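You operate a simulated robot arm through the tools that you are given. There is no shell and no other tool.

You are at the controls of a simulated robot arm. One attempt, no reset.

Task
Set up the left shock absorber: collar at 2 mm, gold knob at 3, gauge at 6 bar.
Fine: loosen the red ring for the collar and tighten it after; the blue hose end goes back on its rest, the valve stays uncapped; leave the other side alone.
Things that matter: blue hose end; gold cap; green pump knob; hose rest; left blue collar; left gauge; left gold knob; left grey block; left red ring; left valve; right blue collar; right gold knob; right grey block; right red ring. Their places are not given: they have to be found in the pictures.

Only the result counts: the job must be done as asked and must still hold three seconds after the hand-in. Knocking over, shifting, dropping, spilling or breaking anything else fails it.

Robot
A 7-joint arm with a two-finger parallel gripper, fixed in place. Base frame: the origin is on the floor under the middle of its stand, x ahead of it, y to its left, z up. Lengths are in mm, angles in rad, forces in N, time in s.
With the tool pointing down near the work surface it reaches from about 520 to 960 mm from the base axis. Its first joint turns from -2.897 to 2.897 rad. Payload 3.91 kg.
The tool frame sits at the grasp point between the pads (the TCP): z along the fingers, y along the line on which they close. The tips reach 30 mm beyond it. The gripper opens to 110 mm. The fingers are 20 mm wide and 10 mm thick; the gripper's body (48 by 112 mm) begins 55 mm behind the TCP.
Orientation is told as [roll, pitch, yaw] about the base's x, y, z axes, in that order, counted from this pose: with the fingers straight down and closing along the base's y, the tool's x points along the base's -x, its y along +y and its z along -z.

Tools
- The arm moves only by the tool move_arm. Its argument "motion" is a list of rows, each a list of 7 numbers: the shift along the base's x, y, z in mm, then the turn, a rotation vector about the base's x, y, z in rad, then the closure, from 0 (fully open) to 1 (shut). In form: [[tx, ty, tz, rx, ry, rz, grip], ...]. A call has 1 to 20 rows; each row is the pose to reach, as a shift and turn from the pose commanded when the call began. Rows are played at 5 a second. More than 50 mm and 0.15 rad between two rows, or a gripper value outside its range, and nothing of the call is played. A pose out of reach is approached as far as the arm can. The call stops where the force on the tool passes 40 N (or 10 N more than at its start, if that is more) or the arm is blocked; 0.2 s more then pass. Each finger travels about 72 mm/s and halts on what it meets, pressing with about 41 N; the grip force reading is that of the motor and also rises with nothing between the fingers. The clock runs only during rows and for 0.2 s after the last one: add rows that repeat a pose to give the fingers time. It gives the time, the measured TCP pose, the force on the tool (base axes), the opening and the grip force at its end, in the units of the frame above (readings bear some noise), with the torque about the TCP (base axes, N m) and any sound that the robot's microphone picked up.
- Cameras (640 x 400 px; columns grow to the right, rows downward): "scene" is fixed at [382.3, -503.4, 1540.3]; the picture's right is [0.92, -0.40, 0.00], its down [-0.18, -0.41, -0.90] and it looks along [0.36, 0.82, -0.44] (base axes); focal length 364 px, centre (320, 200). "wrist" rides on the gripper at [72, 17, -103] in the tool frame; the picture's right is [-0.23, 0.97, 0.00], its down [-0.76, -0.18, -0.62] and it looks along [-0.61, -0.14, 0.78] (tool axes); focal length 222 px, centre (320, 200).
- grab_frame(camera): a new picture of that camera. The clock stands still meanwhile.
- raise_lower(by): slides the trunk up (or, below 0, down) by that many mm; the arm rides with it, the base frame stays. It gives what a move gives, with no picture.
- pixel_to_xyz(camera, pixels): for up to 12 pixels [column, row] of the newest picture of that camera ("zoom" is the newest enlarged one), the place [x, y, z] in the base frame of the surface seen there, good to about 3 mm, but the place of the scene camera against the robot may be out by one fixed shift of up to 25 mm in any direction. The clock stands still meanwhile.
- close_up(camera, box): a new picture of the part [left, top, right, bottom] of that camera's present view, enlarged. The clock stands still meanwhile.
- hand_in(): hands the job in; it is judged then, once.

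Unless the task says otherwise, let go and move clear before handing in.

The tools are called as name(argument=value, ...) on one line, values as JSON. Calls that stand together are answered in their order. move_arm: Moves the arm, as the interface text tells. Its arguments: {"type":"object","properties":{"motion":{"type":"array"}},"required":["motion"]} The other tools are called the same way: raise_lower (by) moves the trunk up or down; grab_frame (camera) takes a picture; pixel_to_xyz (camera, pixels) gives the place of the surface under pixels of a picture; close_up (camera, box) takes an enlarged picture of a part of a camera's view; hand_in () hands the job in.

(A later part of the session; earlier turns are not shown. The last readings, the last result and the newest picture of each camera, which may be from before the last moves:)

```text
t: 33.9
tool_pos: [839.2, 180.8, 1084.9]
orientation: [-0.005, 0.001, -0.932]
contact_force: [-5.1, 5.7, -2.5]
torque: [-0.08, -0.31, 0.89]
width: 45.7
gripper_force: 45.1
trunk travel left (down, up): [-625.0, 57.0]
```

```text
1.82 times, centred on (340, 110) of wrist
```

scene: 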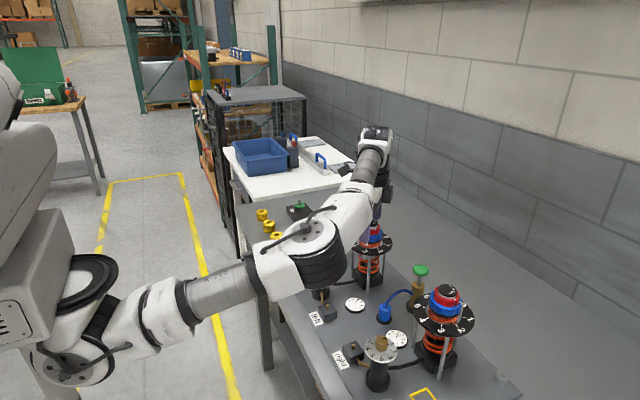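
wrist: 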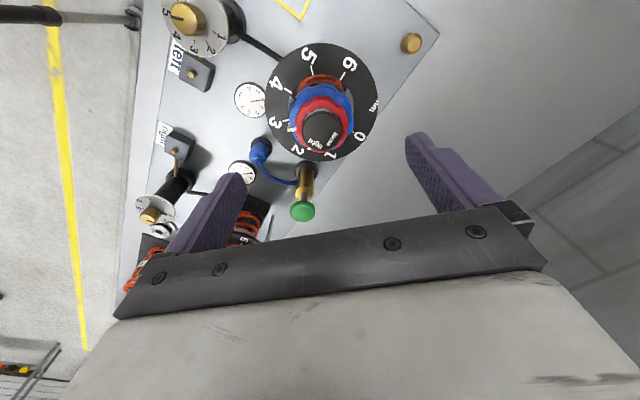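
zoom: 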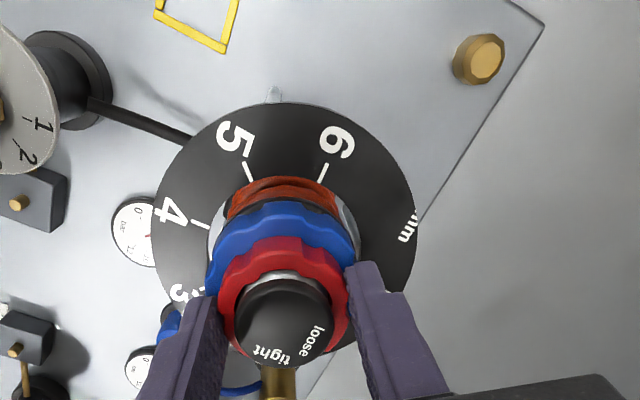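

A z-torque of 0.89 N·m appeared, so the ring is at its tight stop. I'll release, lift and verify the collar and red ring from the good viewing yaw.

move_arm(motion=[[0, 0, 0, 0, 0, 0, 0.4], [0, 0, 0, 0, 0, 0, 0.2], [0, 0, 0, 0, 0, 0, 0], [0, 0, 0, 0, 0, 0, 0], [0, 0, 20, 0, 0, 0, 0], [0, 0, 45, 0, 0, 0, 0], [0, 0, 65, 0, 0, 0.13, 0], [0, 0, 65, 0, 0, 0.27, 0], [0, 0, 65, 0, 0, 0.41, 0], [0, 0, 65, 0, 0, 0.55, 0], [0, 0, 65, 0, 0, 0.69, 0], [0, 0, 65, 0, 0, 0.83, 0], [0, 0, 65, 0, 0, 0.97, 0], [0, 0, 65, 0, 0, 1.11, 0], [0, 0, 65, 0, 0, 1.25, 0], [0, 0, 65, 0, 0, 1.38, 0], [0, 0, 65, 0, 0, 1.38, 0]])

close_up(camera="wrist", box=[260, 50, 390, 170])

close_up(camera="scene", box=[320, 180, 440, 290])

```text
t: 37.5
tool_pos: [838.4, 180.1, 1149.2]
orientation: [-0.001, 0.0, 0.449]
contact_force: [0.0, 0.3, 0.3]
torque: [0.03, 0.0, 0.02]
width: 110.0
gripper_force: 0.1
trunk travel left (down, up): [-625.0, 57.0]
```

```text
3.33 times, centred on (325, 110) of wrist
```

zoom: 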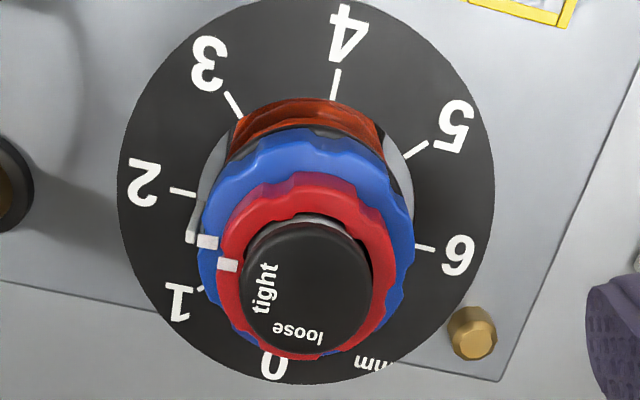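

```text
3.64 times, centred on (380, 235) of scene
```

zoom: 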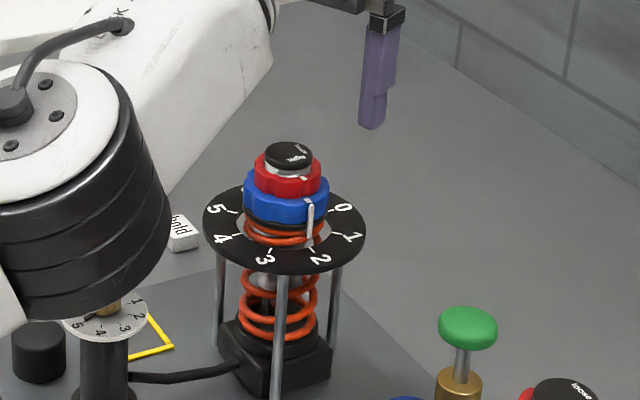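

The red mark is back at "tight", lined up with the collar mark at 2. A quick numeric check follows, plus samples of the dial knob and valve from the scene.

pixel_to_xyz(camera="zoom", pixels=[[183, 192], [425, 248], [335, 85], [207, 242], [192, 222], [195, 210], [228, 265]])

grab_frame(camera="wrist")

```text
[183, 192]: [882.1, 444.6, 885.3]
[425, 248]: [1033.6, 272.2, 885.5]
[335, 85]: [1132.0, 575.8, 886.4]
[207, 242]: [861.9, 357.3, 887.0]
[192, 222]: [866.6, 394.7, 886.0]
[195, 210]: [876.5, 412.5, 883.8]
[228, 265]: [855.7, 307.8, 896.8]
```

```text
taken
```

wrist: 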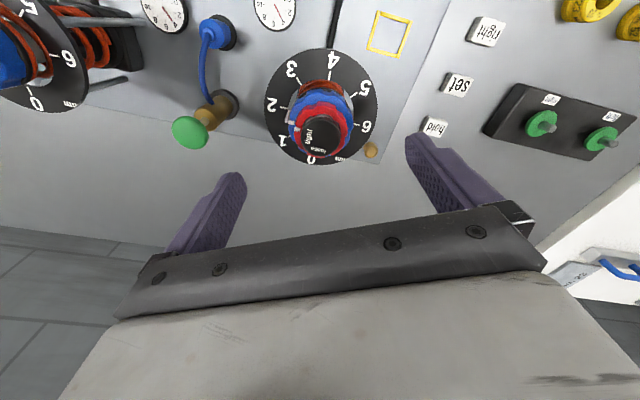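

Those samples used the scene zoom, which was the newest one, so they don't apply. I'll repeat on a fresh wrist zoom.

close_up(camera="wrist", box=[260, 50, 390, 170])

pixel_to_xyz(camera="zoom", pixels=[[183, 192], [425, 248], [335, 85], [207, 242], [192, 222], [195, 210], [228, 265], [233, 105], [420, 149], [204, 242], [210, 242]])

```text
3.33 times, centred on (325, 110) of wrist
```

zoom: 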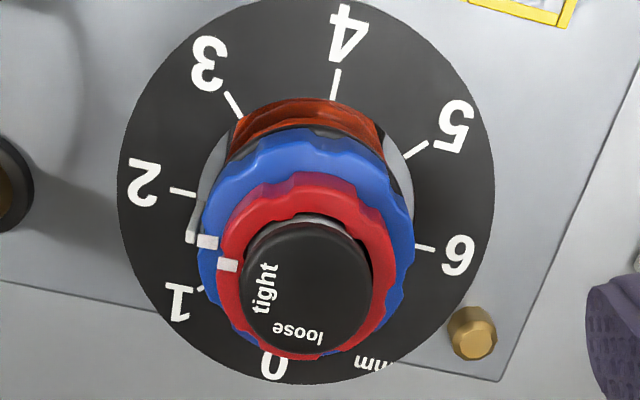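

```text
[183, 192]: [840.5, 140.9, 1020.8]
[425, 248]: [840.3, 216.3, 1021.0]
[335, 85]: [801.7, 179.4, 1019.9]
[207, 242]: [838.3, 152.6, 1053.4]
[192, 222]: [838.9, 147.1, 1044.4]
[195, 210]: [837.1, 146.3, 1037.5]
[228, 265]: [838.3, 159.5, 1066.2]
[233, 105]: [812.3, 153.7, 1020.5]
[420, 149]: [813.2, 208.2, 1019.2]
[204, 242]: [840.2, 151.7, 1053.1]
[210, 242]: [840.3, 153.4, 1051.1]
```

The collar mark is at about -91.5° with tick 2 at about -90°, so that's good. The next job is the gold knob. I'll move at height to above the dial at about (697,182) and set yaw to 0.

move_arm(motion=[[-25, 0, 0, 0, 0, -0.1, 0], [-55, 0, 0, 0, 0, -0.2, 0], [-90, 0, 0, 0, 0, -0.3, 0], [-120, 0, 0, 0, 0, -0.4, 0], [-141, 2, 0, 0, 0, -0.449, 0], [-141, 2, -20, 0, 0, -0.449, 0], [-141, 2, -40, 0, 0, -0.449, 0], [-141, 2, -40, 0, 0, -0.449, 0]])

grab_frame(camera="wrist")

grab_frame(camera="scene")

```text
t: 39.3
tool_pos: [698.8, 180.6, 1109.6]
orientation: [-0.002, 0.001, -0.001]
contact_force: [-1.1, 0.5, 0.0]
torque: [-0.02, -0.03, 0.02]
width: 109.9
gripper_force: 0.1
trunk travel left (down, up): [-625.0, 57.0]
```

```text
taken
```

wrist: 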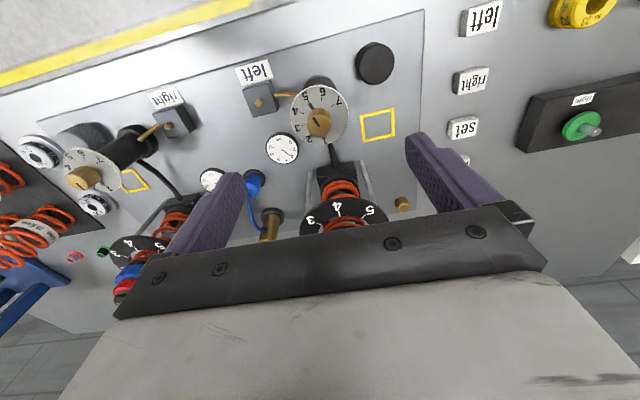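

```text
taken
```

scene: 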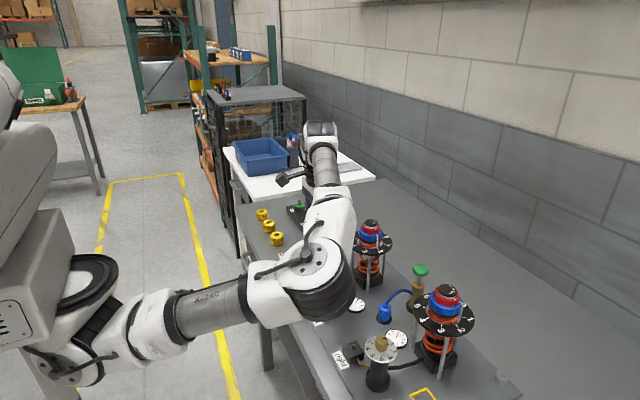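

The dial is at about (320,118). Zooming in on it.

close_up(camera="wrist", box=[270, 70, 370, 150])

pixel_to_xyz(camera="zoom", pixels=[[320, 240], [320, 215], [300, 220], [260, 150], [450, 200], [200, 250], [320, 370], [310, 110], [370, 260], [260, 260], [320, 300], [450, 300]])

```text
5.00 times, centred on (320, 110) of wrist
```

zoom: 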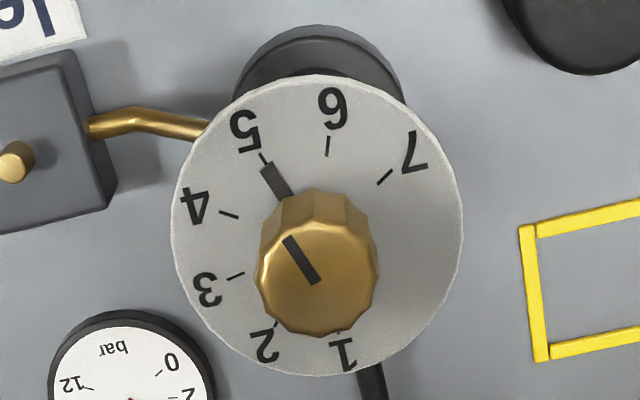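

```text
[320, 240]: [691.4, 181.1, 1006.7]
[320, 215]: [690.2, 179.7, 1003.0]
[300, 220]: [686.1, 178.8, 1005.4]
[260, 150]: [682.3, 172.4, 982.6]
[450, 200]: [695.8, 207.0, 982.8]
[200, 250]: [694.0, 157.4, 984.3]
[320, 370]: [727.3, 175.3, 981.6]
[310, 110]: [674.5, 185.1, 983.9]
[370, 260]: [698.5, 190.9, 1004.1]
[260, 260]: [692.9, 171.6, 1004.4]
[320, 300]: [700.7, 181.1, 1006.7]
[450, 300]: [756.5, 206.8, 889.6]
```

The knob pointer is at 5, its top is at about z 1006 and the dial face at about z 983. I'll sample the ticks and the knob's outline.

pixel_to_xyz(camera="zoom", pixels=[[262, 158], [328, 146], [385, 177], [228, 213], [236, 276], [277, 325], [338, 333], [316, 265], [290, 243], [315, 280], [278, 180], [316, 325]])

pixel_to_xyz(camera="zoom", pixels=[[178, 240], [458, 225], [300, 82], [340, 372], [316, 330], [262, 280], [372, 275], [315, 222], [200, 160], [430, 130], [440, 310], [215, 320]])

```text
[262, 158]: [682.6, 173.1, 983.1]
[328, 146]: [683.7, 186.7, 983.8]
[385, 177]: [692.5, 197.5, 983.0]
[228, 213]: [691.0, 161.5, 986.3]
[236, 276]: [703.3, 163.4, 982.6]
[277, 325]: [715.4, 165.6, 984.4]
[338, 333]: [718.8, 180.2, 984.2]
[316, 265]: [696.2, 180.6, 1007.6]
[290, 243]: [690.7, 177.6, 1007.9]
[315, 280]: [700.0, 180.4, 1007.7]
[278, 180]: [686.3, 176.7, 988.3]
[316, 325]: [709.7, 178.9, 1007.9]
```

```text
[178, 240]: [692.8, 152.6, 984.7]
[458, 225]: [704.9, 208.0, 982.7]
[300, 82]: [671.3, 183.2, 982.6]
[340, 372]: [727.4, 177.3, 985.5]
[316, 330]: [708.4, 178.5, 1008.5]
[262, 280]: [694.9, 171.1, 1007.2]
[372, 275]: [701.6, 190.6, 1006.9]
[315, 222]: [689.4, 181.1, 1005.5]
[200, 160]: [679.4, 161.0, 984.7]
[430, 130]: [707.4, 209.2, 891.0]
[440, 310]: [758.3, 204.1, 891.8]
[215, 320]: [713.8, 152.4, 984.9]
```

Fitting the ticks gives a dial centre at about (700.3,180.5) with about 40° per step, with 5 at about 200° and 3 at about 280°. The knob therefore needs about +80° (CCW). I'll yaw to -0.9 with the gripper part-closed, descend to tips at z 992 and close.

move_arm(motion=[[1.4, 0, 0, 0, 0, -0.14, 0.2], [1.4, 0, 0, 0, 0, -0.28, 0.4], [1.4, 0, 0, 0, 0, -0.42, 0.4], [1.4, 0, 0, 0, 0, -0.56, 0.4], [1.4, 0, 0, 0, 0, -0.7, 0.4], [1.4, 0, 0, 0, 0, -0.84, 0.4], [1.4, 0, -20, 0, 0, -0.9, 0.4], [1.4, 0, -45, 0, 0, -0.9, 0.4], [1.4, 0, -60, 0, 0, -0.9, 0.4], [1.4, 0, -60, 0, 0, -0.9, 0.4]])

grab_frame(camera="wrist")

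grab_frame(camera="scene")

```text
t: 41.5
tool_pos: [702.4, 182.6, 1047.7]
orientation: [-0.002, 0.0, -0.902]
contact_force: [0.1, 0.1, -0.1]
torque: [-0.02, 0.01, -0.02]
width: 65.8
gripper_force: 0.0
trunk travel left (down, up): [-625.0, 57.0]
```

```text
taken
```

wrist: 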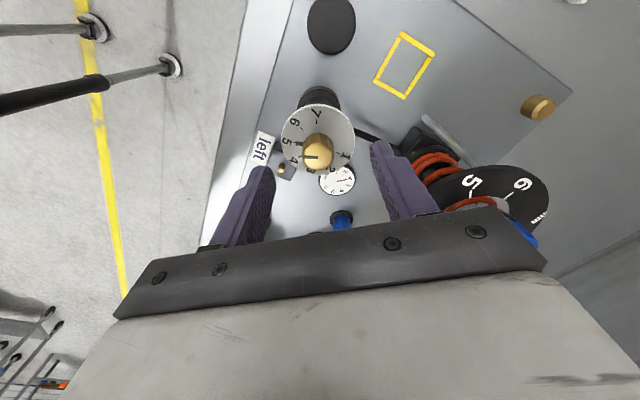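

```text
taken
```

scene: 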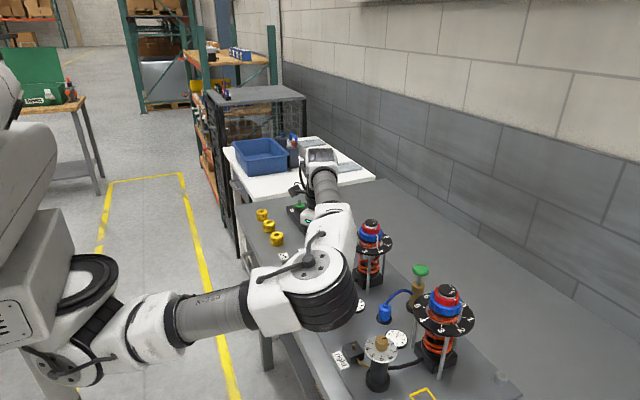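

The view now has the dial at about (318,140). I'll zoom to refine the knob axis from this pose before descending the last 25 mm.

close_up(camera="wrist", box=[268, 90, 368, 180])

pixel_to_xyz(camera="zoom", pixels=[[320, 270], [290, 270], [270, 270], [350, 290], [380, 285], [320, 330], [320, 290], [170, 230], [450, 230], [320, 90], [315, 240], [320, 310]])

```text
4.44 times, centred on (318, 135) of wrist
```

zoom: 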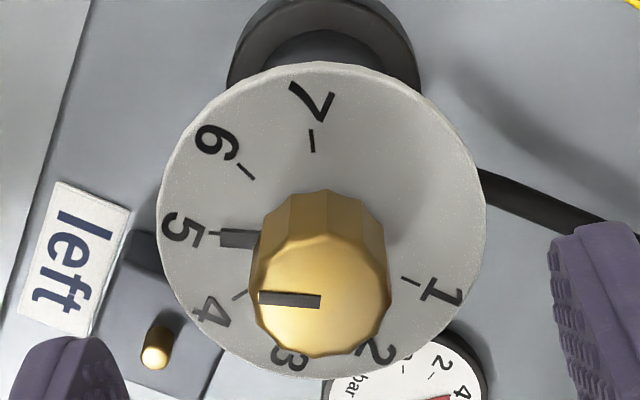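

```text
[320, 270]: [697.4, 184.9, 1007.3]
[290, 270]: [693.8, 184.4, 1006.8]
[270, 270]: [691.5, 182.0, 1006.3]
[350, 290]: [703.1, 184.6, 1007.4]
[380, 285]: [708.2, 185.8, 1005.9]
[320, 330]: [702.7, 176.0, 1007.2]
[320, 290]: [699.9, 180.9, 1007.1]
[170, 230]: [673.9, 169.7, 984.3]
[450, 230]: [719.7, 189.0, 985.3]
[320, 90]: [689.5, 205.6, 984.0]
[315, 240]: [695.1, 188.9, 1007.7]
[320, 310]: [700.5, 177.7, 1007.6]
```

The knob's top centre is at about (700.2,180). I'll take another pose reading to average out noise before descending.

move_arm(motion=[[0, 0, 0, 0, 0, 0, 0.4]])

move_arm(motion=[[0, 0, 0, 0, 0, 0, 0.4]])

move_arm(motion=[[0, 0, 0, 0, 0, 0, 0.4]])

```text
t: 41.9
tool_pos: [699.9, 181.1, 1048.0]
orientation: [-0.001, 0.0, -0.904]
contact_force: [-0.3, 0.4, 0.2]
torque: [0.0, 0.03, 0.01]
width: 66.3
gripper_force: 0.1
trunk travel left (down, up): [-625.0, 57.0]
```

```text
t: 42.3
tool_pos: [700.1, 182.8, 1049.7]
orientation: [-0.002, 0.0, -0.904]
contact_force: [-1.0, 0.8, -0.4]
torque: [0.03, 0.0, -0.03]
width: 66.3
gripper_force: 0.1
trunk travel left (down, up): [-625.0, 57.0]
```

```text
t: 42.7
tool_pos: [700.1, 182.2, 1048.9]
orientation: [0.0, 0.0, -0.903]
contact_force: [0.4, -0.4, 0.8]
torque: [0.01, 0.02, 0.0]
width: 65.8
gripper_force: 0.1
trunk travel left (down, up): [-625.0, 57.0]
```

The average TCP is (700.6,182.2,1048.6). I'll shift y by -2, go down 26.5 and close on the knob.

move_arm(motion=[[-0.4, -2, -14, 0, 0, 0, 0.4], [-0.4, -2, -26.5, 0, 0, 0, 0.4], [-0.4, -2, -26.5, 0, 0, 0, 0.6], [-0.4, -2, -26.5, 0, 0, 0, 0.75], [-0.4, -2, -26.5, 0, 0, 0, 1], [-0.4, -2, -26.5, 0, 0, 0, 1], [-0.4, -2, -26.5, 0, 0, 0, 1], [-0.4, -2, -26.5, 0, 0, 0, 1]])

close_up(camera="wrist", box=[220, 60, 440, 220])

```text
t: 44.5
tool_pos: [699.1, 180.3, 1020.5]
orientation: [-0.001, 0.0, -0.901]
contact_force: [0.9, 1.3, -2.8]
torque: [0.18, -0.43, -0.03]
width: 23.6
gripper_force: 44.7
trunk travel left (down, up): [-625.0, 57.0]
```

```text
2.50 times, centred on (330, 140) of wrist
```

zoom: 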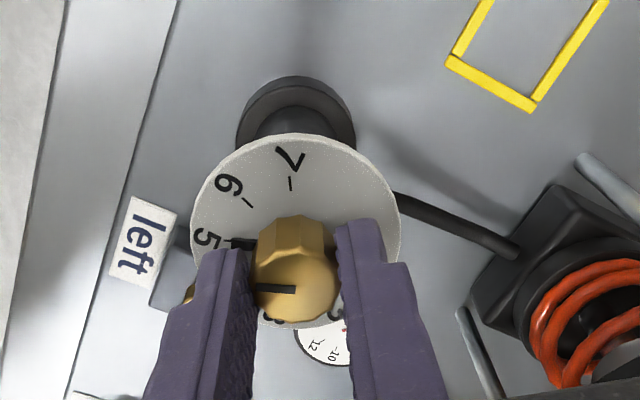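

The knob is gripped with a width of 23.6 and little force. I'll turn +0.7 rad first, about one step (4 is at +40°), and check.

move_arm(motion=[[0, 0, 0, 0, 0, 0.1, 1], [0, 0, 0, 0, 0, 0.2, 1], [0, 0, 0, 0, 0, 0.3, 1], [0, 0, 0, 0, 0, 0.4, 1], [0, 0, 0, 0, 0, 0.5, 1], [0, 0, 0, 0, 0, 0.6, 1], [0, 0, 0, 0, 0, 0.7, 1], [0, 0, 0, 0, 0, 0.7, 1]])

close_up(camera="wrist", box=[220, 60, 440, 220])

```text
t: 46.3
tool_pos: [699.4, 180.4, 1022.2]
orientation: [-0.002, 0.004, -0.199]
contact_force: [-7.4, 7.9, -14.2]
torque: [0.49, -0.7, 0.03]
width: 23.5
gripper_force: 44.7
trunk travel left (down, up): [-625.0, 57.0]
```

```text
2.50 times, centred on (330, 140) of wrist
```

zoom: 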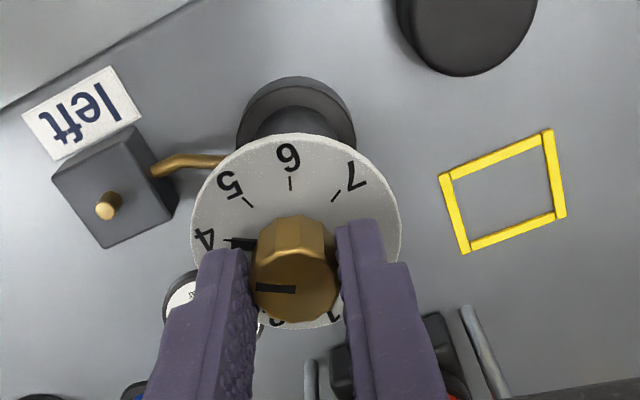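

The pointer now lines up with 4 after 0.70 rad, so about 40° per step is confirmed. Another 0.70 rad should bring it to 3.

move_arm(motion=[[-0.3, 0.3, -0.7, 0, 0, 0.1, 1], [-0.3, 0.3, -0.7, 0, 0, 0.2, 1], [-0.3, 0.3, -0.7, 0, 0, 0.3, 1], [-0.3, 0.3, -0.7, 0, 0, 0.4, 1], [-0.3, 0.3, -0.7, 0, 0, 0.5, 1], [-0.3, 0.3, -0.7, 0, 0, 0.6, 1], [-0.3, 0.3, -0.7, 0, 0, 0.698, 1], [-0.3, 0.3, -0.7, 0, 0, 0.698, 1]])

close_up(camera="wrist", box=[220, 60, 440, 220])

```text
t: 48.1
tool_pos: [700.6, 179.3, 1022.4]
orientation: [-0.003, -0.001, 0.499]
contact_force: [1.1, 4.2, 1.8]
torque: [-0.04, 0.91, 0.02]
width: 23.4
gripper_force: 44.5
trunk travel left (down, up): [-625.0, 57.0]
```

```text
2.50 times, centred on (330, 140) of wrist
```

zoom: 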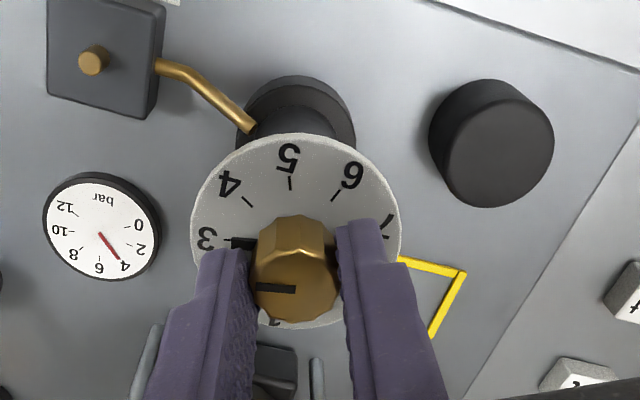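

The pointer aligns with 3. I'll open partly, lift and verify.

move_arm(motion=[[0, 0, 0, 0, 0, 0, 0.6], [0, 0, 0, 0, 0, 0, 0.4], [0, 0, 0, 0, 0, 0, 0.4], [0, 0, 15, 0, 0, 0, 0.4], [0, 0, 40, 0, 0, 0, 0.4], [0, 0, 70, 0, 0, 0, 0.4], [0, 0, 90, 0, 0, 0, 0.4], [0, 0, 90, 0, 0, 0, 0.4]])

close_up(camera="wrist", box=[240, 40, 400, 160])

```text
t: 49.9
tool_pos: [699.4, 179.7, 1111.8]
orientation: [-0.002, 0.002, 0.497]
contact_force: [0.1, 0.1, -0.9]
torque: [0.03, 0.0, -0.01]
width: 66.1
gripper_force: 0.0
trunk travel left (down, up): [-625.0, 57.0]
```

```text
3.33 times, centred on (320, 100) of wrist
```

zoom: 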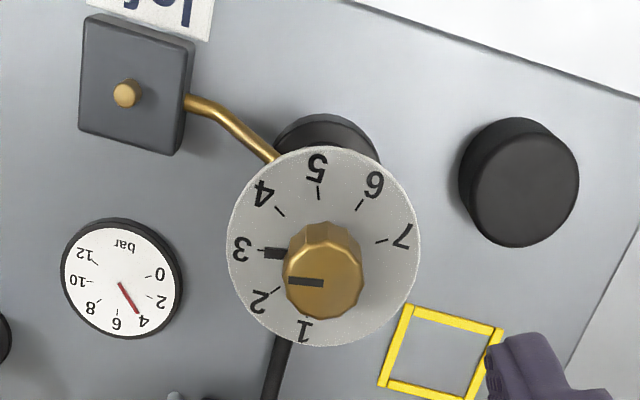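

The knob is at 3, with the pointer on tick 3 at zoom (268,252). Next comes the hose: I'll move above the blue hose end near (795,48) at yaw 0 and look.

move_arm(motion=[[5, -20, 10, 0, 0, -0.1, 0.4], [20, -50, 20, 0, 0, -0.2, 0.4], [40, -80, 20, 0, 0, -0.3, 0.4], [60, -110, 20, 0, 0, -0.4, 0.4], [80, -130, 20, 0, 0, -0.497, 0.4], [80, -130, 20, 0, 0, -0.497, 0.4]])

grab_frame(camera="wrist")

grab_frame(camera="scene")

```text
t: 51.3
tool_pos: [779.1, 50.1, 1132.0]
orientation: [-0.002, 0.0, -0.001]
contact_force: [0.6, 0.0, 0.1]
torque: [-0.01, 0.01, -0.01]
width: 66.0
gripper_force: 0.0
trunk travel left (down, up): [-625.0, 57.0]
```

```text
taken
```

wrist: 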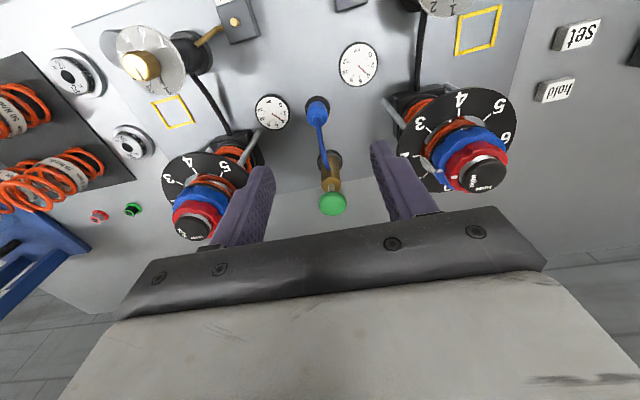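

```text
taken
```

scene: 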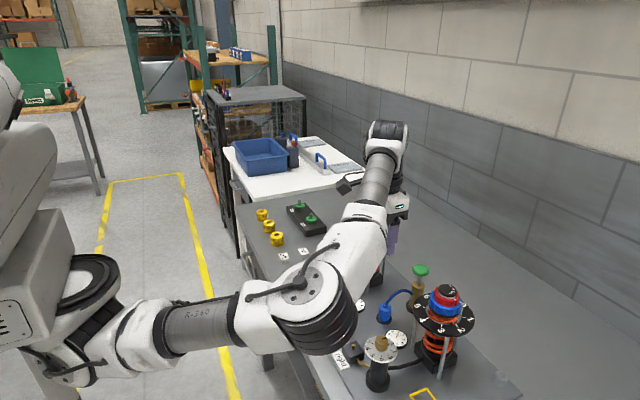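

The hose end is at about (317,110) and the pump knob at about (333,203). I'll zoom on them and also check where the elbow is.

pixel_to_xyz(camera="scene", pixels=[[315, 270], [345, 345], [300, 345], [370, 250], [255, 320], [380, 345]])

close_up(camera="wrist", box=[280, 80, 380, 225])

pixel_to_xyz(camera="wrist", pixels=[[317, 104], [317, 110], [317, 118], [317, 122], [320, 140], [326, 165], [332, 185], [333, 203], [333, 197], [330, 155], [309, 110], [325, 110]])

```text
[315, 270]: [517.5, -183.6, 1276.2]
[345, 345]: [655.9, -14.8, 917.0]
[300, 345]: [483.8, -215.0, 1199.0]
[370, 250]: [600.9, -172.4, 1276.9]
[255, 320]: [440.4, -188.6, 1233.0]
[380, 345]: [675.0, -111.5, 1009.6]
```

```text
2.76 times, centred on (330, 152) of wrist
```

zoom: 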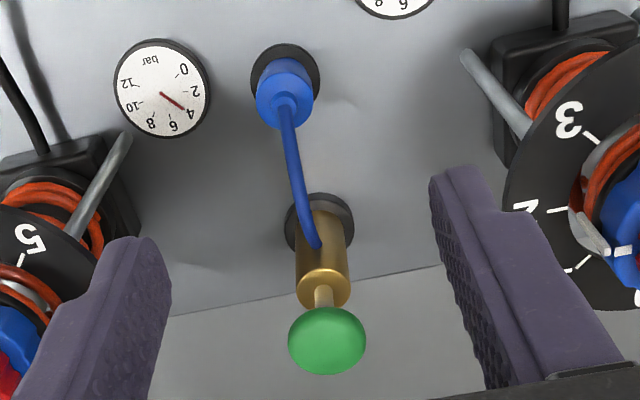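

```text
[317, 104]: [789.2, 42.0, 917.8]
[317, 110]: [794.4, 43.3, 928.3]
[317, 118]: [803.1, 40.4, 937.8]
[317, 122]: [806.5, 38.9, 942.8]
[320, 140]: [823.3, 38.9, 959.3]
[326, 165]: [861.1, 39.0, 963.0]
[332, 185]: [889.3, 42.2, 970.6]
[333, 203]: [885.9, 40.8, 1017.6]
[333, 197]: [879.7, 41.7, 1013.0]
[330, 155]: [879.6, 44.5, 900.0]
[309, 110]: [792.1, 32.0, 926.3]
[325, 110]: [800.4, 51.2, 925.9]
```

The elbow is well above everything, at about z 1240. I'll zoom on the hose end from the scene camera and sample its shape in both views.

close_up(camera="scene", box=[360, 255, 440, 335])

pixel_to_xyz(camera="zoom", pixels=[[240, 250], [240, 290], [240, 220], [200, 280], [280, 280], [235, 340], [250, 200], [340, 150]])

close_up(camera="wrist", box=[285, 80, 355, 130])

pixel_to_xyz(camera="zoom", pixels=[[320, 150], [320, 190], [320, 230], [320, 260], [250, 200], [360, 200], [280, 240], [350, 240], [300, 280], [320, 300], [320, 215], [320, 130]])

```text
5.00 times, centred on (400, 295) of scene
```

zoom: 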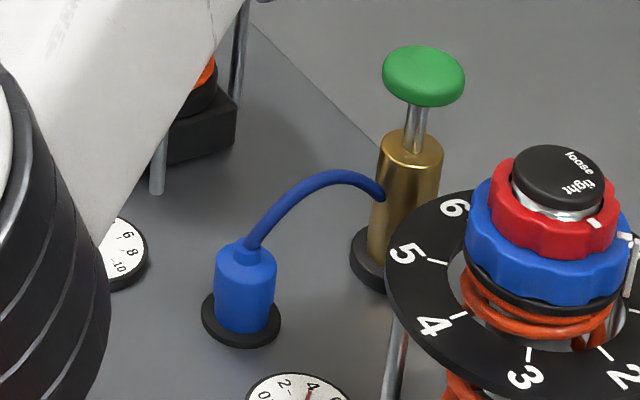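

```text
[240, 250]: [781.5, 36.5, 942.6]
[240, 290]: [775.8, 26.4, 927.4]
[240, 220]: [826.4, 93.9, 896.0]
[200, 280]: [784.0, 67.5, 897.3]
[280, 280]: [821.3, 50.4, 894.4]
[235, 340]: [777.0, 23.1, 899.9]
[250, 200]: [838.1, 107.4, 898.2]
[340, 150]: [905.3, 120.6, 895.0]
```

```text
8.00 times, centred on (320, 105) of wrist
```

zoom: 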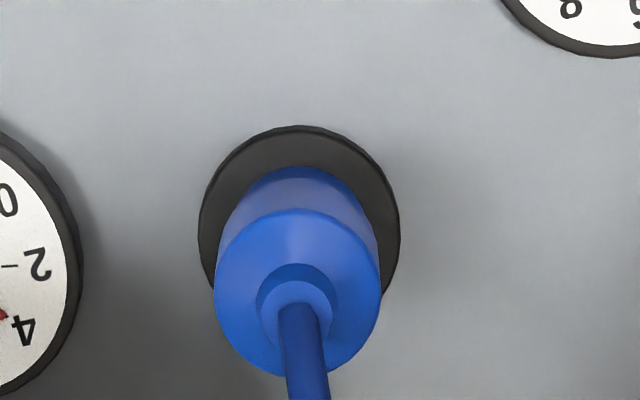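

```text
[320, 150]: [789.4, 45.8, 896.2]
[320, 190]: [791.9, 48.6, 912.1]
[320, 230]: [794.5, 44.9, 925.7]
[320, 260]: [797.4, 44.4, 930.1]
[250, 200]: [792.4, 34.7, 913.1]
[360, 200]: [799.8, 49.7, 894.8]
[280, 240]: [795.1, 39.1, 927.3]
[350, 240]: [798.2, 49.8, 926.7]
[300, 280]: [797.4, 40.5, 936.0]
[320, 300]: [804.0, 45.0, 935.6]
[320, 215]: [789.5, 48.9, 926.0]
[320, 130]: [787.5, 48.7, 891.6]
```

The hose end is a 28 mm cylinder centred near (803.5,42), with its body from z 895 to 927. Before grasping it I want a precise fix on the left valve, so I'll move to above the grey block.

move_arm(motion=[[-30, 18, -10, 0, 0, 0.1, 0.4], [-60, 36, -20, 0, 0, 0.2, 0.4], [-89, 57, -32, 0, 0, 0.2, 0.4], [-89, 57, -32, 0, 0, 0.2, 0.4]])

close_up(camera="wrist", box=[260, 40, 400, 150])

grab_frame(camera="scene")

```text
t: 52.3
tool_pos: [689.8, 109.2, 1100.9]
orientation: [-0.002, 0.0, 0.199]
contact_force: [-0.1, -0.9, 0.3]
torque: [0.01, -0.05, -0.01]
width: 66.1
gripper_force: 0.1
trunk travel left (down, up): [-625.0, 57.0]
```

```text
3.64 times, centred on (330, 95) of wrist
```

zoom: 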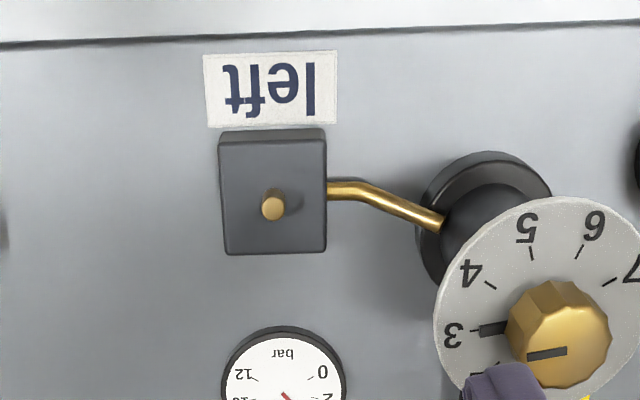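

```text
taken
```

scene: 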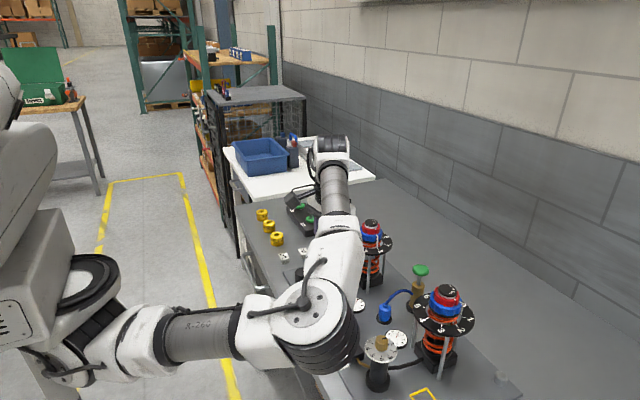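

The left valve stub is at zoom (272,208), and the dial pointer is on 3. Sampling the stub and block.

pixel_to_xyz(camera="zoom", pixels=[[272, 209], [268, 205], [276, 212], [275, 194], [240, 160], [310, 160], [315, 240], [235, 240], [345, 188], [400, 205], [180, 200], [272, 216]])

close_up(camera="wrist", box=[300, 75, 340, 115])

```text
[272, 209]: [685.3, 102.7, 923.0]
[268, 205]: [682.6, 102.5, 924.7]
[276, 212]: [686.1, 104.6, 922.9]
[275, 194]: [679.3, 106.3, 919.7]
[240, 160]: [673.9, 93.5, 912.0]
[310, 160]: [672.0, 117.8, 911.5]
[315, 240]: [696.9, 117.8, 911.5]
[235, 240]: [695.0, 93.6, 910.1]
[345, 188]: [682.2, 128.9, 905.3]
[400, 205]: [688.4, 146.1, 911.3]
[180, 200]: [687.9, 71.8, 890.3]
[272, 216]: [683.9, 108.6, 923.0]
```

```text
10.00 times, centred on (320, 95) of wrist
```

zoom: 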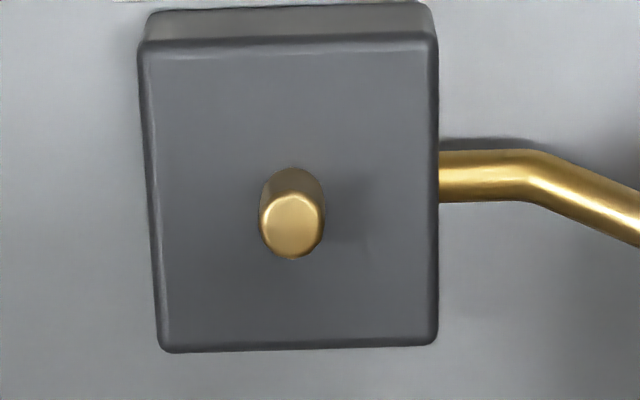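

The block top is at z 911.5 and the valve stub top at z 923, centred near (685,106). I'll repeat the pose readings to pin the stub position down within noise.

move_arm(motion=[[0, 0, 0, 0, 0, 0, 0.4]])

move_arm(motion=[[0, 0, 0, 0, 0, 0, 0.4]])

move_arm(motion=[[0, 0, 0, 0, 0, 0, 0.4]])

move_arm(motion=[[0, 0, 0, 0, 0, 0, 0.4]])

```text
t: 52.7
tool_pos: [690.6, 108.1, 1101.3]
orientation: [-0.003, 0.001, 0.199]
contact_force: [0.7, 0.2, 0.4]
torque: [-0.03, 0.05, 0.01]
width: 65.9
gripper_force: 0.0
trunk travel left (down, up): [-625.0, 57.0]
```

```text
t: 53.1
tool_pos: [691.2, 108.1, 1100.7]
orientation: [-0.002, -0.001, 0.198]
contact_force: [-0.1, -0.1, -1.0]
torque: [-0.02, -0.03, 0.01]
width: 66.0
gripper_force: 0.0
trunk travel left (down, up): [-625.0, 57.0]
```

```text
t: 53.5
tool_pos: [690.1, 107.2, 1101.8]
orientation: [-0.002, 0.001, 0.199]
contact_force: [0.4, 0.2, 0.7]
torque: [-0.01, -0.03, 0.01]
width: 65.9
gripper_force: 0.0
trunk travel left (down, up): [-625.0, 57.0]
```

```text
t: 53.9
tool_pos: [690.7, 108.4, 1100.5]
orientation: [-0.001, -0.001, 0.199]
contact_force: [0.9, -0.4, 0.1]
torque: [0.01, -0.01, 0.02]
width: 66.1
gripper_force: 0.0
trunk travel left (down, up): [-625.0, 57.0]
```

The averaged TCP is (690.5,108.2,1101), giving the valve at about (685.5,106) and the hose end at about (803.9,43). Next I'll go above the hose end with yaw 0.2 kept, and look again from lower.

move_arm(motion=[[28, -16, 0, 0, 0, 0, 0.4], [56, -32, 0, 0, 0, 0, 0.4], [85, -48, 0, 0, 0, 0, 0.4], [113.4, -65.1, 0, 0, 0, 0, 0.4], [113.4, -65.1, -30, 0, 0, 0, 0.4], [113.4, -65.1, -60, 0, 0, 0, 0.4], [113.4, -65.1, -60, 0, 0, 0, 0.4]])

grab_frame(camera="wrist")

close_up(camera="wrist", box=[280, 60, 380, 160])

```text
t: 55.5
tool_pos: [802.8, 42.2, 1041.5]
orientation: [-0.001, 0.0, 0.199]
contact_force: [0.0, 0.9, 0.8]
torque: [-0.03, -0.02, -0.01]
width: 66.1
gripper_force: 0.1
trunk travel left (down, up): [-625.0, 57.0]
```

```text
taken
```

wrist: 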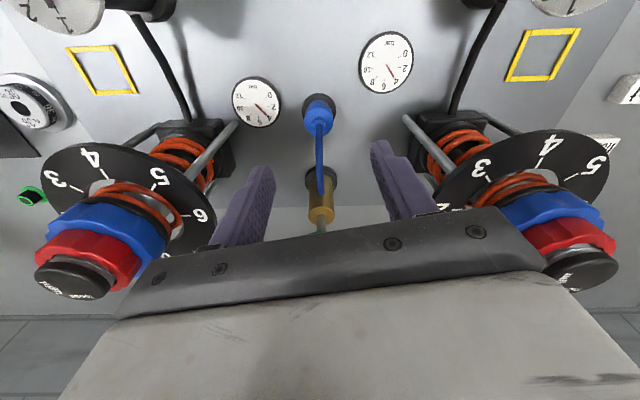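

```text
4.00 times, centred on (330, 110) of wrist
```

zoom: 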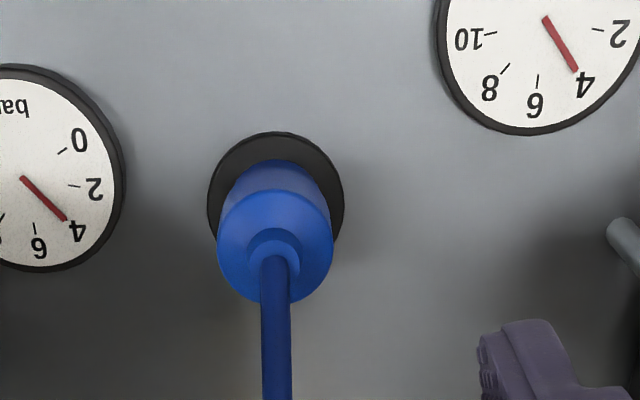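

The hose end comes out at (804.6,43) and the TCP is within 1 mm of it. I'll descend to tips at z 907 and close on the blue body.

move_arm(motion=[[0.7, 0, -30, 0, 0, 0, 0.4], [0.7, 0, -60, 0, 0, 0, 0.4], [0.7, 0, -85, 0, 0, 0, 0.4], [0.7, 0, -104, 0, 0, 0, 0.4], [0.7, 0, -104, 0, 0, 0, 0.4], [0.7, 0, -104, 0, 0, 0, 0.55], [0.7, 0, -104, 0, 0, 0, 0.65], [0.7, 0, -104, 0, 0, 0, 1], [0.7, 0, -104, 0, 0, 0, 1], [0.7, 0, -104, 0, 0, 0, 1]])

grab_frame(camera="wrist")

grab_frame(camera="scene")

```text
t: 57.7
tool_pos: [802.7, 41.0, 935.9]
orientation: [-0.002, 0.0, 0.199]
contact_force: [-0.2, 1.3, 0.9]
torque: [-0.01, 0.02, 0.01]
width: 27.5
gripper_force: 41.6
trunk travel left (down, up): [-625.0, 57.0]
```

```text
taken
```

wrist: 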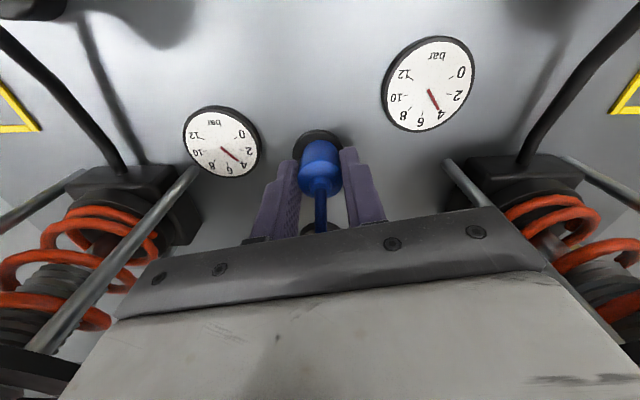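

```text
taken
```

scene: 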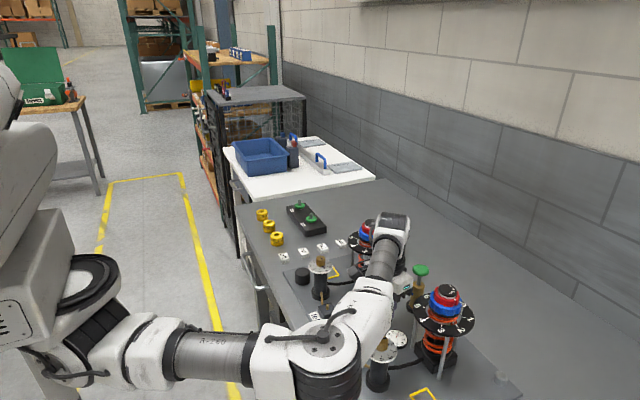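

The hose end is gripped with a width of 27.5. I'll lift gently by 50 mm and check that it comes along.

move_arm(motion=[[0, 0, 3, 0, 0, 0, 1], [0, 0, 8, 0, 0, 0, 1], [0, 0, 16, 0, 0, 0, 1], [0, 0, 28, 0, 0, 0, 1], [0, 0, 40, 0, 0, 0, 1], [0, 0, 50, 0, 0, 0, 1], [0, 0, 50, 0, 0, 0, 1]])

grab_frame(camera="wrist")

grab_frame(camera="scene")

```text
t: 59.3
tool_pos: [804.5, 40.7, 986.3]
orientation: [-0.001, 0.0, 0.2]
contact_force: [-0.5, 0.3, -0.5]
torque: [-0.03, -0.02, 0.04]
width: 27.3
gripper_force: 40.9
trunk travel left (down, up): [-625.0, 57.0]
```

```text
taken
```

wrist: 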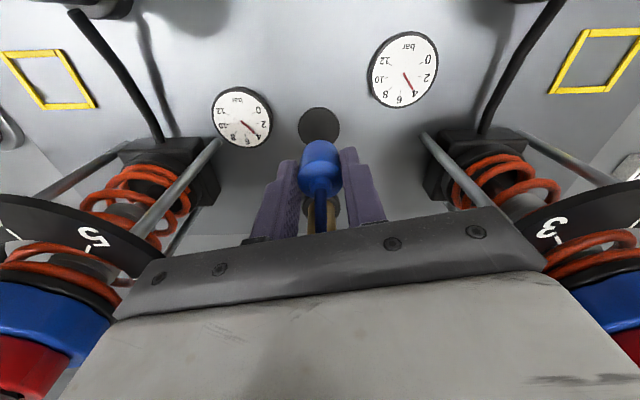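

```text
taken
```

scene: 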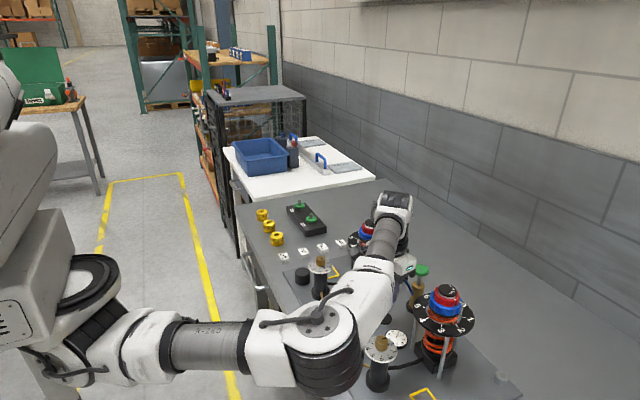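

The hose end came up and the rest disc is visible at about (319,125). I'll measure the rest centre now for the return.

close_up(camera="wrist", box=[280, 90, 360, 170])

pixel_to_xyz(camera="zoom", pixels=[[220, 175], [310, 180], [265, 180], [265, 95], [265, 225], [320, 150], [265, 150], [330, 180]])

move_arm(motion=[[0, 0, 0, 0, 0, 0, 1]])

move_arm(motion=[[0, 0, 0, 0, 0, 0, 1]])

move_arm(motion=[[0, 0, 0, 0, 0, 0, 1]])

```text
5.00 times, centred on (320, 130) of wrist
```

zoom: 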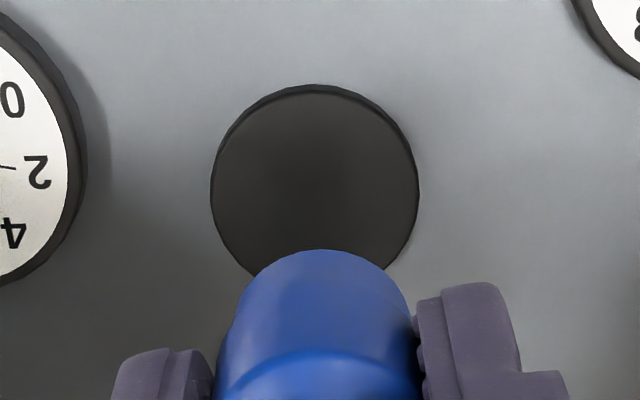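

```text
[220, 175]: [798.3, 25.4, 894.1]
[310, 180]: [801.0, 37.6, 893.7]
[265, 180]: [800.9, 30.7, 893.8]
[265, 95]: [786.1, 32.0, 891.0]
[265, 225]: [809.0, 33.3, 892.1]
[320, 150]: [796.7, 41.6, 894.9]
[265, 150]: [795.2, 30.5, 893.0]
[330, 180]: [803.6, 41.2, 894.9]
```

```text
t: 59.7
tool_pos: [803.9, 41.7, 985.4]
orientation: [-0.001, -0.002, 0.198]
contact_force: [0.4, 0.2, -0.6]
torque: [-0.04, 0.0, 0.0]
width: 27.4
gripper_force: 40.9
trunk travel left (down, up): [-625.0, 57.0]
```

```text
t: 60.1
tool_pos: [803.4, 40.9, 985.5]
orientation: [-0.001, 0.0, 0.2]
contact_force: [0.9, 0.2, -1.1]
torque: [-0.02, -0.02, 0.0]
width: 27.3
gripper_force: 41.1
trunk travel left (down, up): [-625.0, 57.0]
```

```text
t: 60.5
tool_pos: [804.6, 42.0, 986.2]
orientation: [-0.004, 0.0, 0.2]
contact_force: [0.3, -0.4, -0.3]
torque: [-0.02, -0.02, -0.02]
width: 27.1
gripper_force: 40.5
trunk travel left (down, up): [-625.0, 57.0]
```

Averaged, the TCP is at (804.1,41.3,985.9) and the rest centre measures (804,41.3), so those agree. I'll carry the hose end by (-118.5,+64.7) to above the left valve.

move_arm(motion=[[-20, 11, 0, 0, 0, 0, 1], [-45, 24.5, 0, 0, 0, 0, 1], [-70, 38, 0, 0, 0, 0, 1], [-95, 52, 0, 0, 0, 0, 1], [-118.5, 64.7, 0, 0, 0, 0, 1], [-118.5, 64.7, 0, 0, 0, 0, 1], [-118.5, 64.7, 0, 0, 0, 0, 1]])

grab_frame(camera="wrist")

grab_frame(camera="scene")

move_arm(motion=[[0, 0, 0, 0, 0, 0, 1]])

move_arm(motion=[[0, 0, 0, 0, 0, 0, 1]])

move_arm(motion=[[0, 0, 0, 0, 0, 0, 1]])

```text
t: 62.1
tool_pos: [685.4, 106.5, 985.3]
orientation: [-0.001, 0.0, 0.199]
contact_force: [0.2, 0.7, -1.0]
torque: [0.0, -0.01, 0.0]
width: 27.5
gripper_force: 40.5
trunk travel left (down, up): [-625.0, 57.0]
```

```text
taken
```

wrist: 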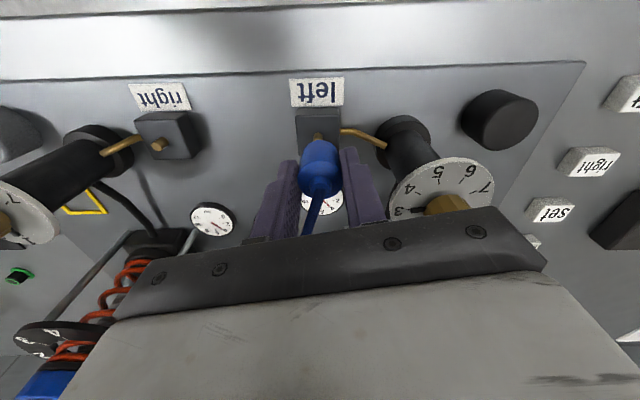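

```text
taken
```

scene: 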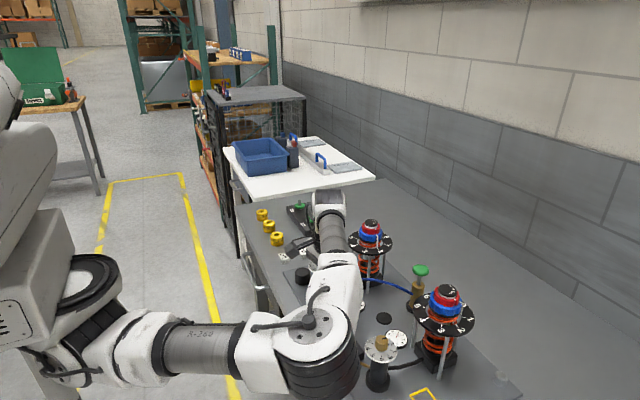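

```text
t: 62.5
tool_pos: [686.9, 107.1, 984.4]
orientation: [-0.002, 0.001, 0.2]
contact_force: [1.1, 0.0, -0.5]
torque: [0.03, 0.01, -0.01]
width: 27.1
gripper_force: 41.0
trunk travel left (down, up): [-625.0, 57.0]
```

```text
t: 62.9
tool_pos: [685.2, 107.0, 984.9]
orientation: [-0.002, -0.002, 0.199]
contact_force: [0.1, 0.6, -0.1]
torque: [-0.01, 0.0, 0.01]
width: 27.3
gripper_force: 40.8
trunk travel left (down, up): [-625.0, 57.0]
```

```text
t: 63.3
tool_pos: [685.8, 106.5, 984.4]
orientation: [-0.002, 0.002, 0.199]
contact_force: [-0.4, -1.0, -0.1]
torque: [0.01, -0.01, -0.02]
width: 27.0
gripper_force: 40.8
trunk travel left (down, up): [-625.0, 57.0]
```

The average TCP is (685.8,106.8,984.8), over the valve. I'll zoom in to check how the stub lines up with the hose end.

close_up(camera="wrist", box=[280, 90, 360, 170])

pixel_to_xyz(camera="zoom", pixels=[[325, 225], [240, 140], [360, 140], [235, 200], [390, 200], [315, 230], [335, 230], [320, 130]])

close_up(camera="scene", box=[290, 250, 410, 350])

```text
5.00 times, centred on (320, 130) of wrist
```

zoom: 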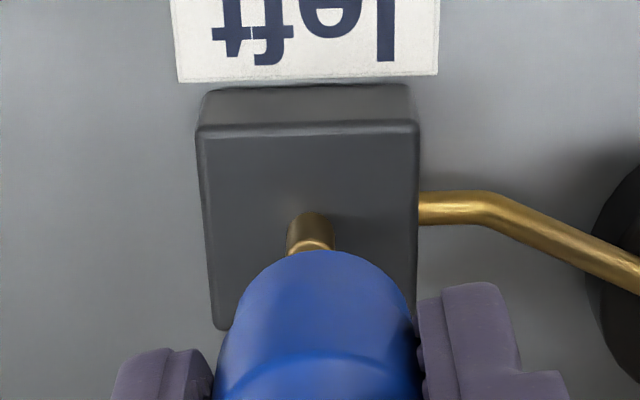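

```text
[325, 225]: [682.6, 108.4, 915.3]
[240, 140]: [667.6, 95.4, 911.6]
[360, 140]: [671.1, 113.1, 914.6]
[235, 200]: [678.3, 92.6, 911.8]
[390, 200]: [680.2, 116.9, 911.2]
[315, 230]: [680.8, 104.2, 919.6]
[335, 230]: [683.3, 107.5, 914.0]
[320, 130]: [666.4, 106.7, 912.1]
```

```text
4.00 times, centred on (350, 300) of scene
```

zoom: 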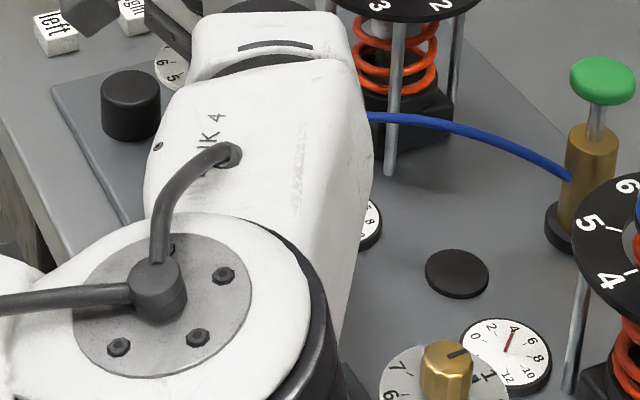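

The stub axis is at y≈106.3, within 0.5 mm of the tool. I'll lower the hose end onto it, slowing for the last part.

move_arm(motion=[[-0.2, -0.4, -8, 0, 0, 0, 1], [-0.2, -0.4, -16, 0, 0, 0, 1], [-0.2, -0.4, -19, 0, 0, 0, 1], [-0.2, -0.4, -21, 0, 0, 0, 1], [-0.2, -0.4, -22.5, 0, 0, 0, 1], [-0.2, -0.4, -24, 0, 0, 0, 1], [-0.2, -0.4, -25.5, 0, 0, 0, 1], [-0.2, -0.4, -27, 0, 0, 0, 1]])

close_up(camera="wrist", box=[260, 60, 400, 180])

```text
t: 65.1
tool_pos: [685.1, 104.8, 958.9]
orientation: [-0.003, -0.001, 0.2]
contact_force: [0.1, -0.7, -1.8]
torque: [0.02, 0.0, 0.01]
width: 27.6
gripper_force: 40.8
trunk travel left (down, up): [-625.0, 57.0]
```

```text
3.33 times, centred on (330, 120) of wrist
```

zoom: 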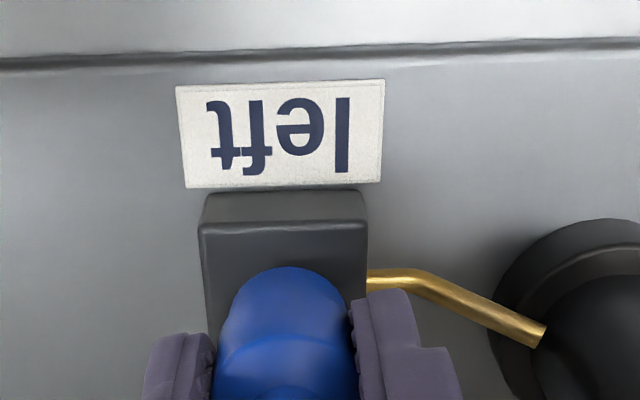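

There is no contact force yet, with the bottom at about z 917, so the stub appears to be entering the socket. I'll continue down slowly until it seats.

move_arm(motion=[[0, 0, -1.5, 0, 0, 0, 1], [0, 0, -3, 0, 0, 0, 1], [0, 0, -4.5, 0, 0, 0, 1], [0, 0, -6, 0, 0, 0, 1], [0, 0, -7, 0, 0, 0, 1]])

close_up(camera="wrist", box=[260, 60, 400, 180])

```text
t: 66.3
tool_pos: [684.9, 105.4, 953.4]
orientation: [-0.001, -0.001, 0.198]
contact_force: [0.7, -2.6, 14.1]
torque: [-0.09, 0.02, -0.02]
width: 27.2
gripper_force: 40.3
trunk travel left (down, up): [-625.0, 57.0]
```

```text
3.33 times, centred on (330, 120) of wrist
```

zoom: 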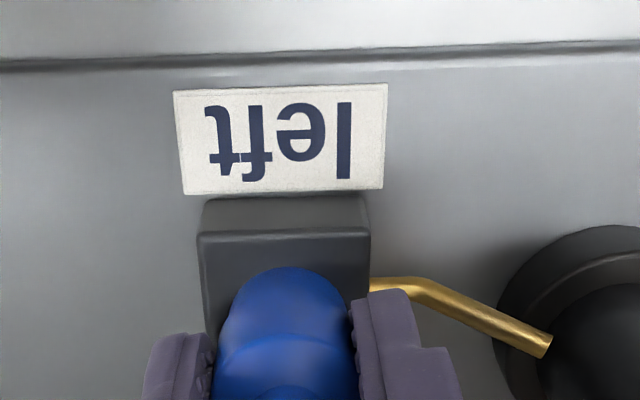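

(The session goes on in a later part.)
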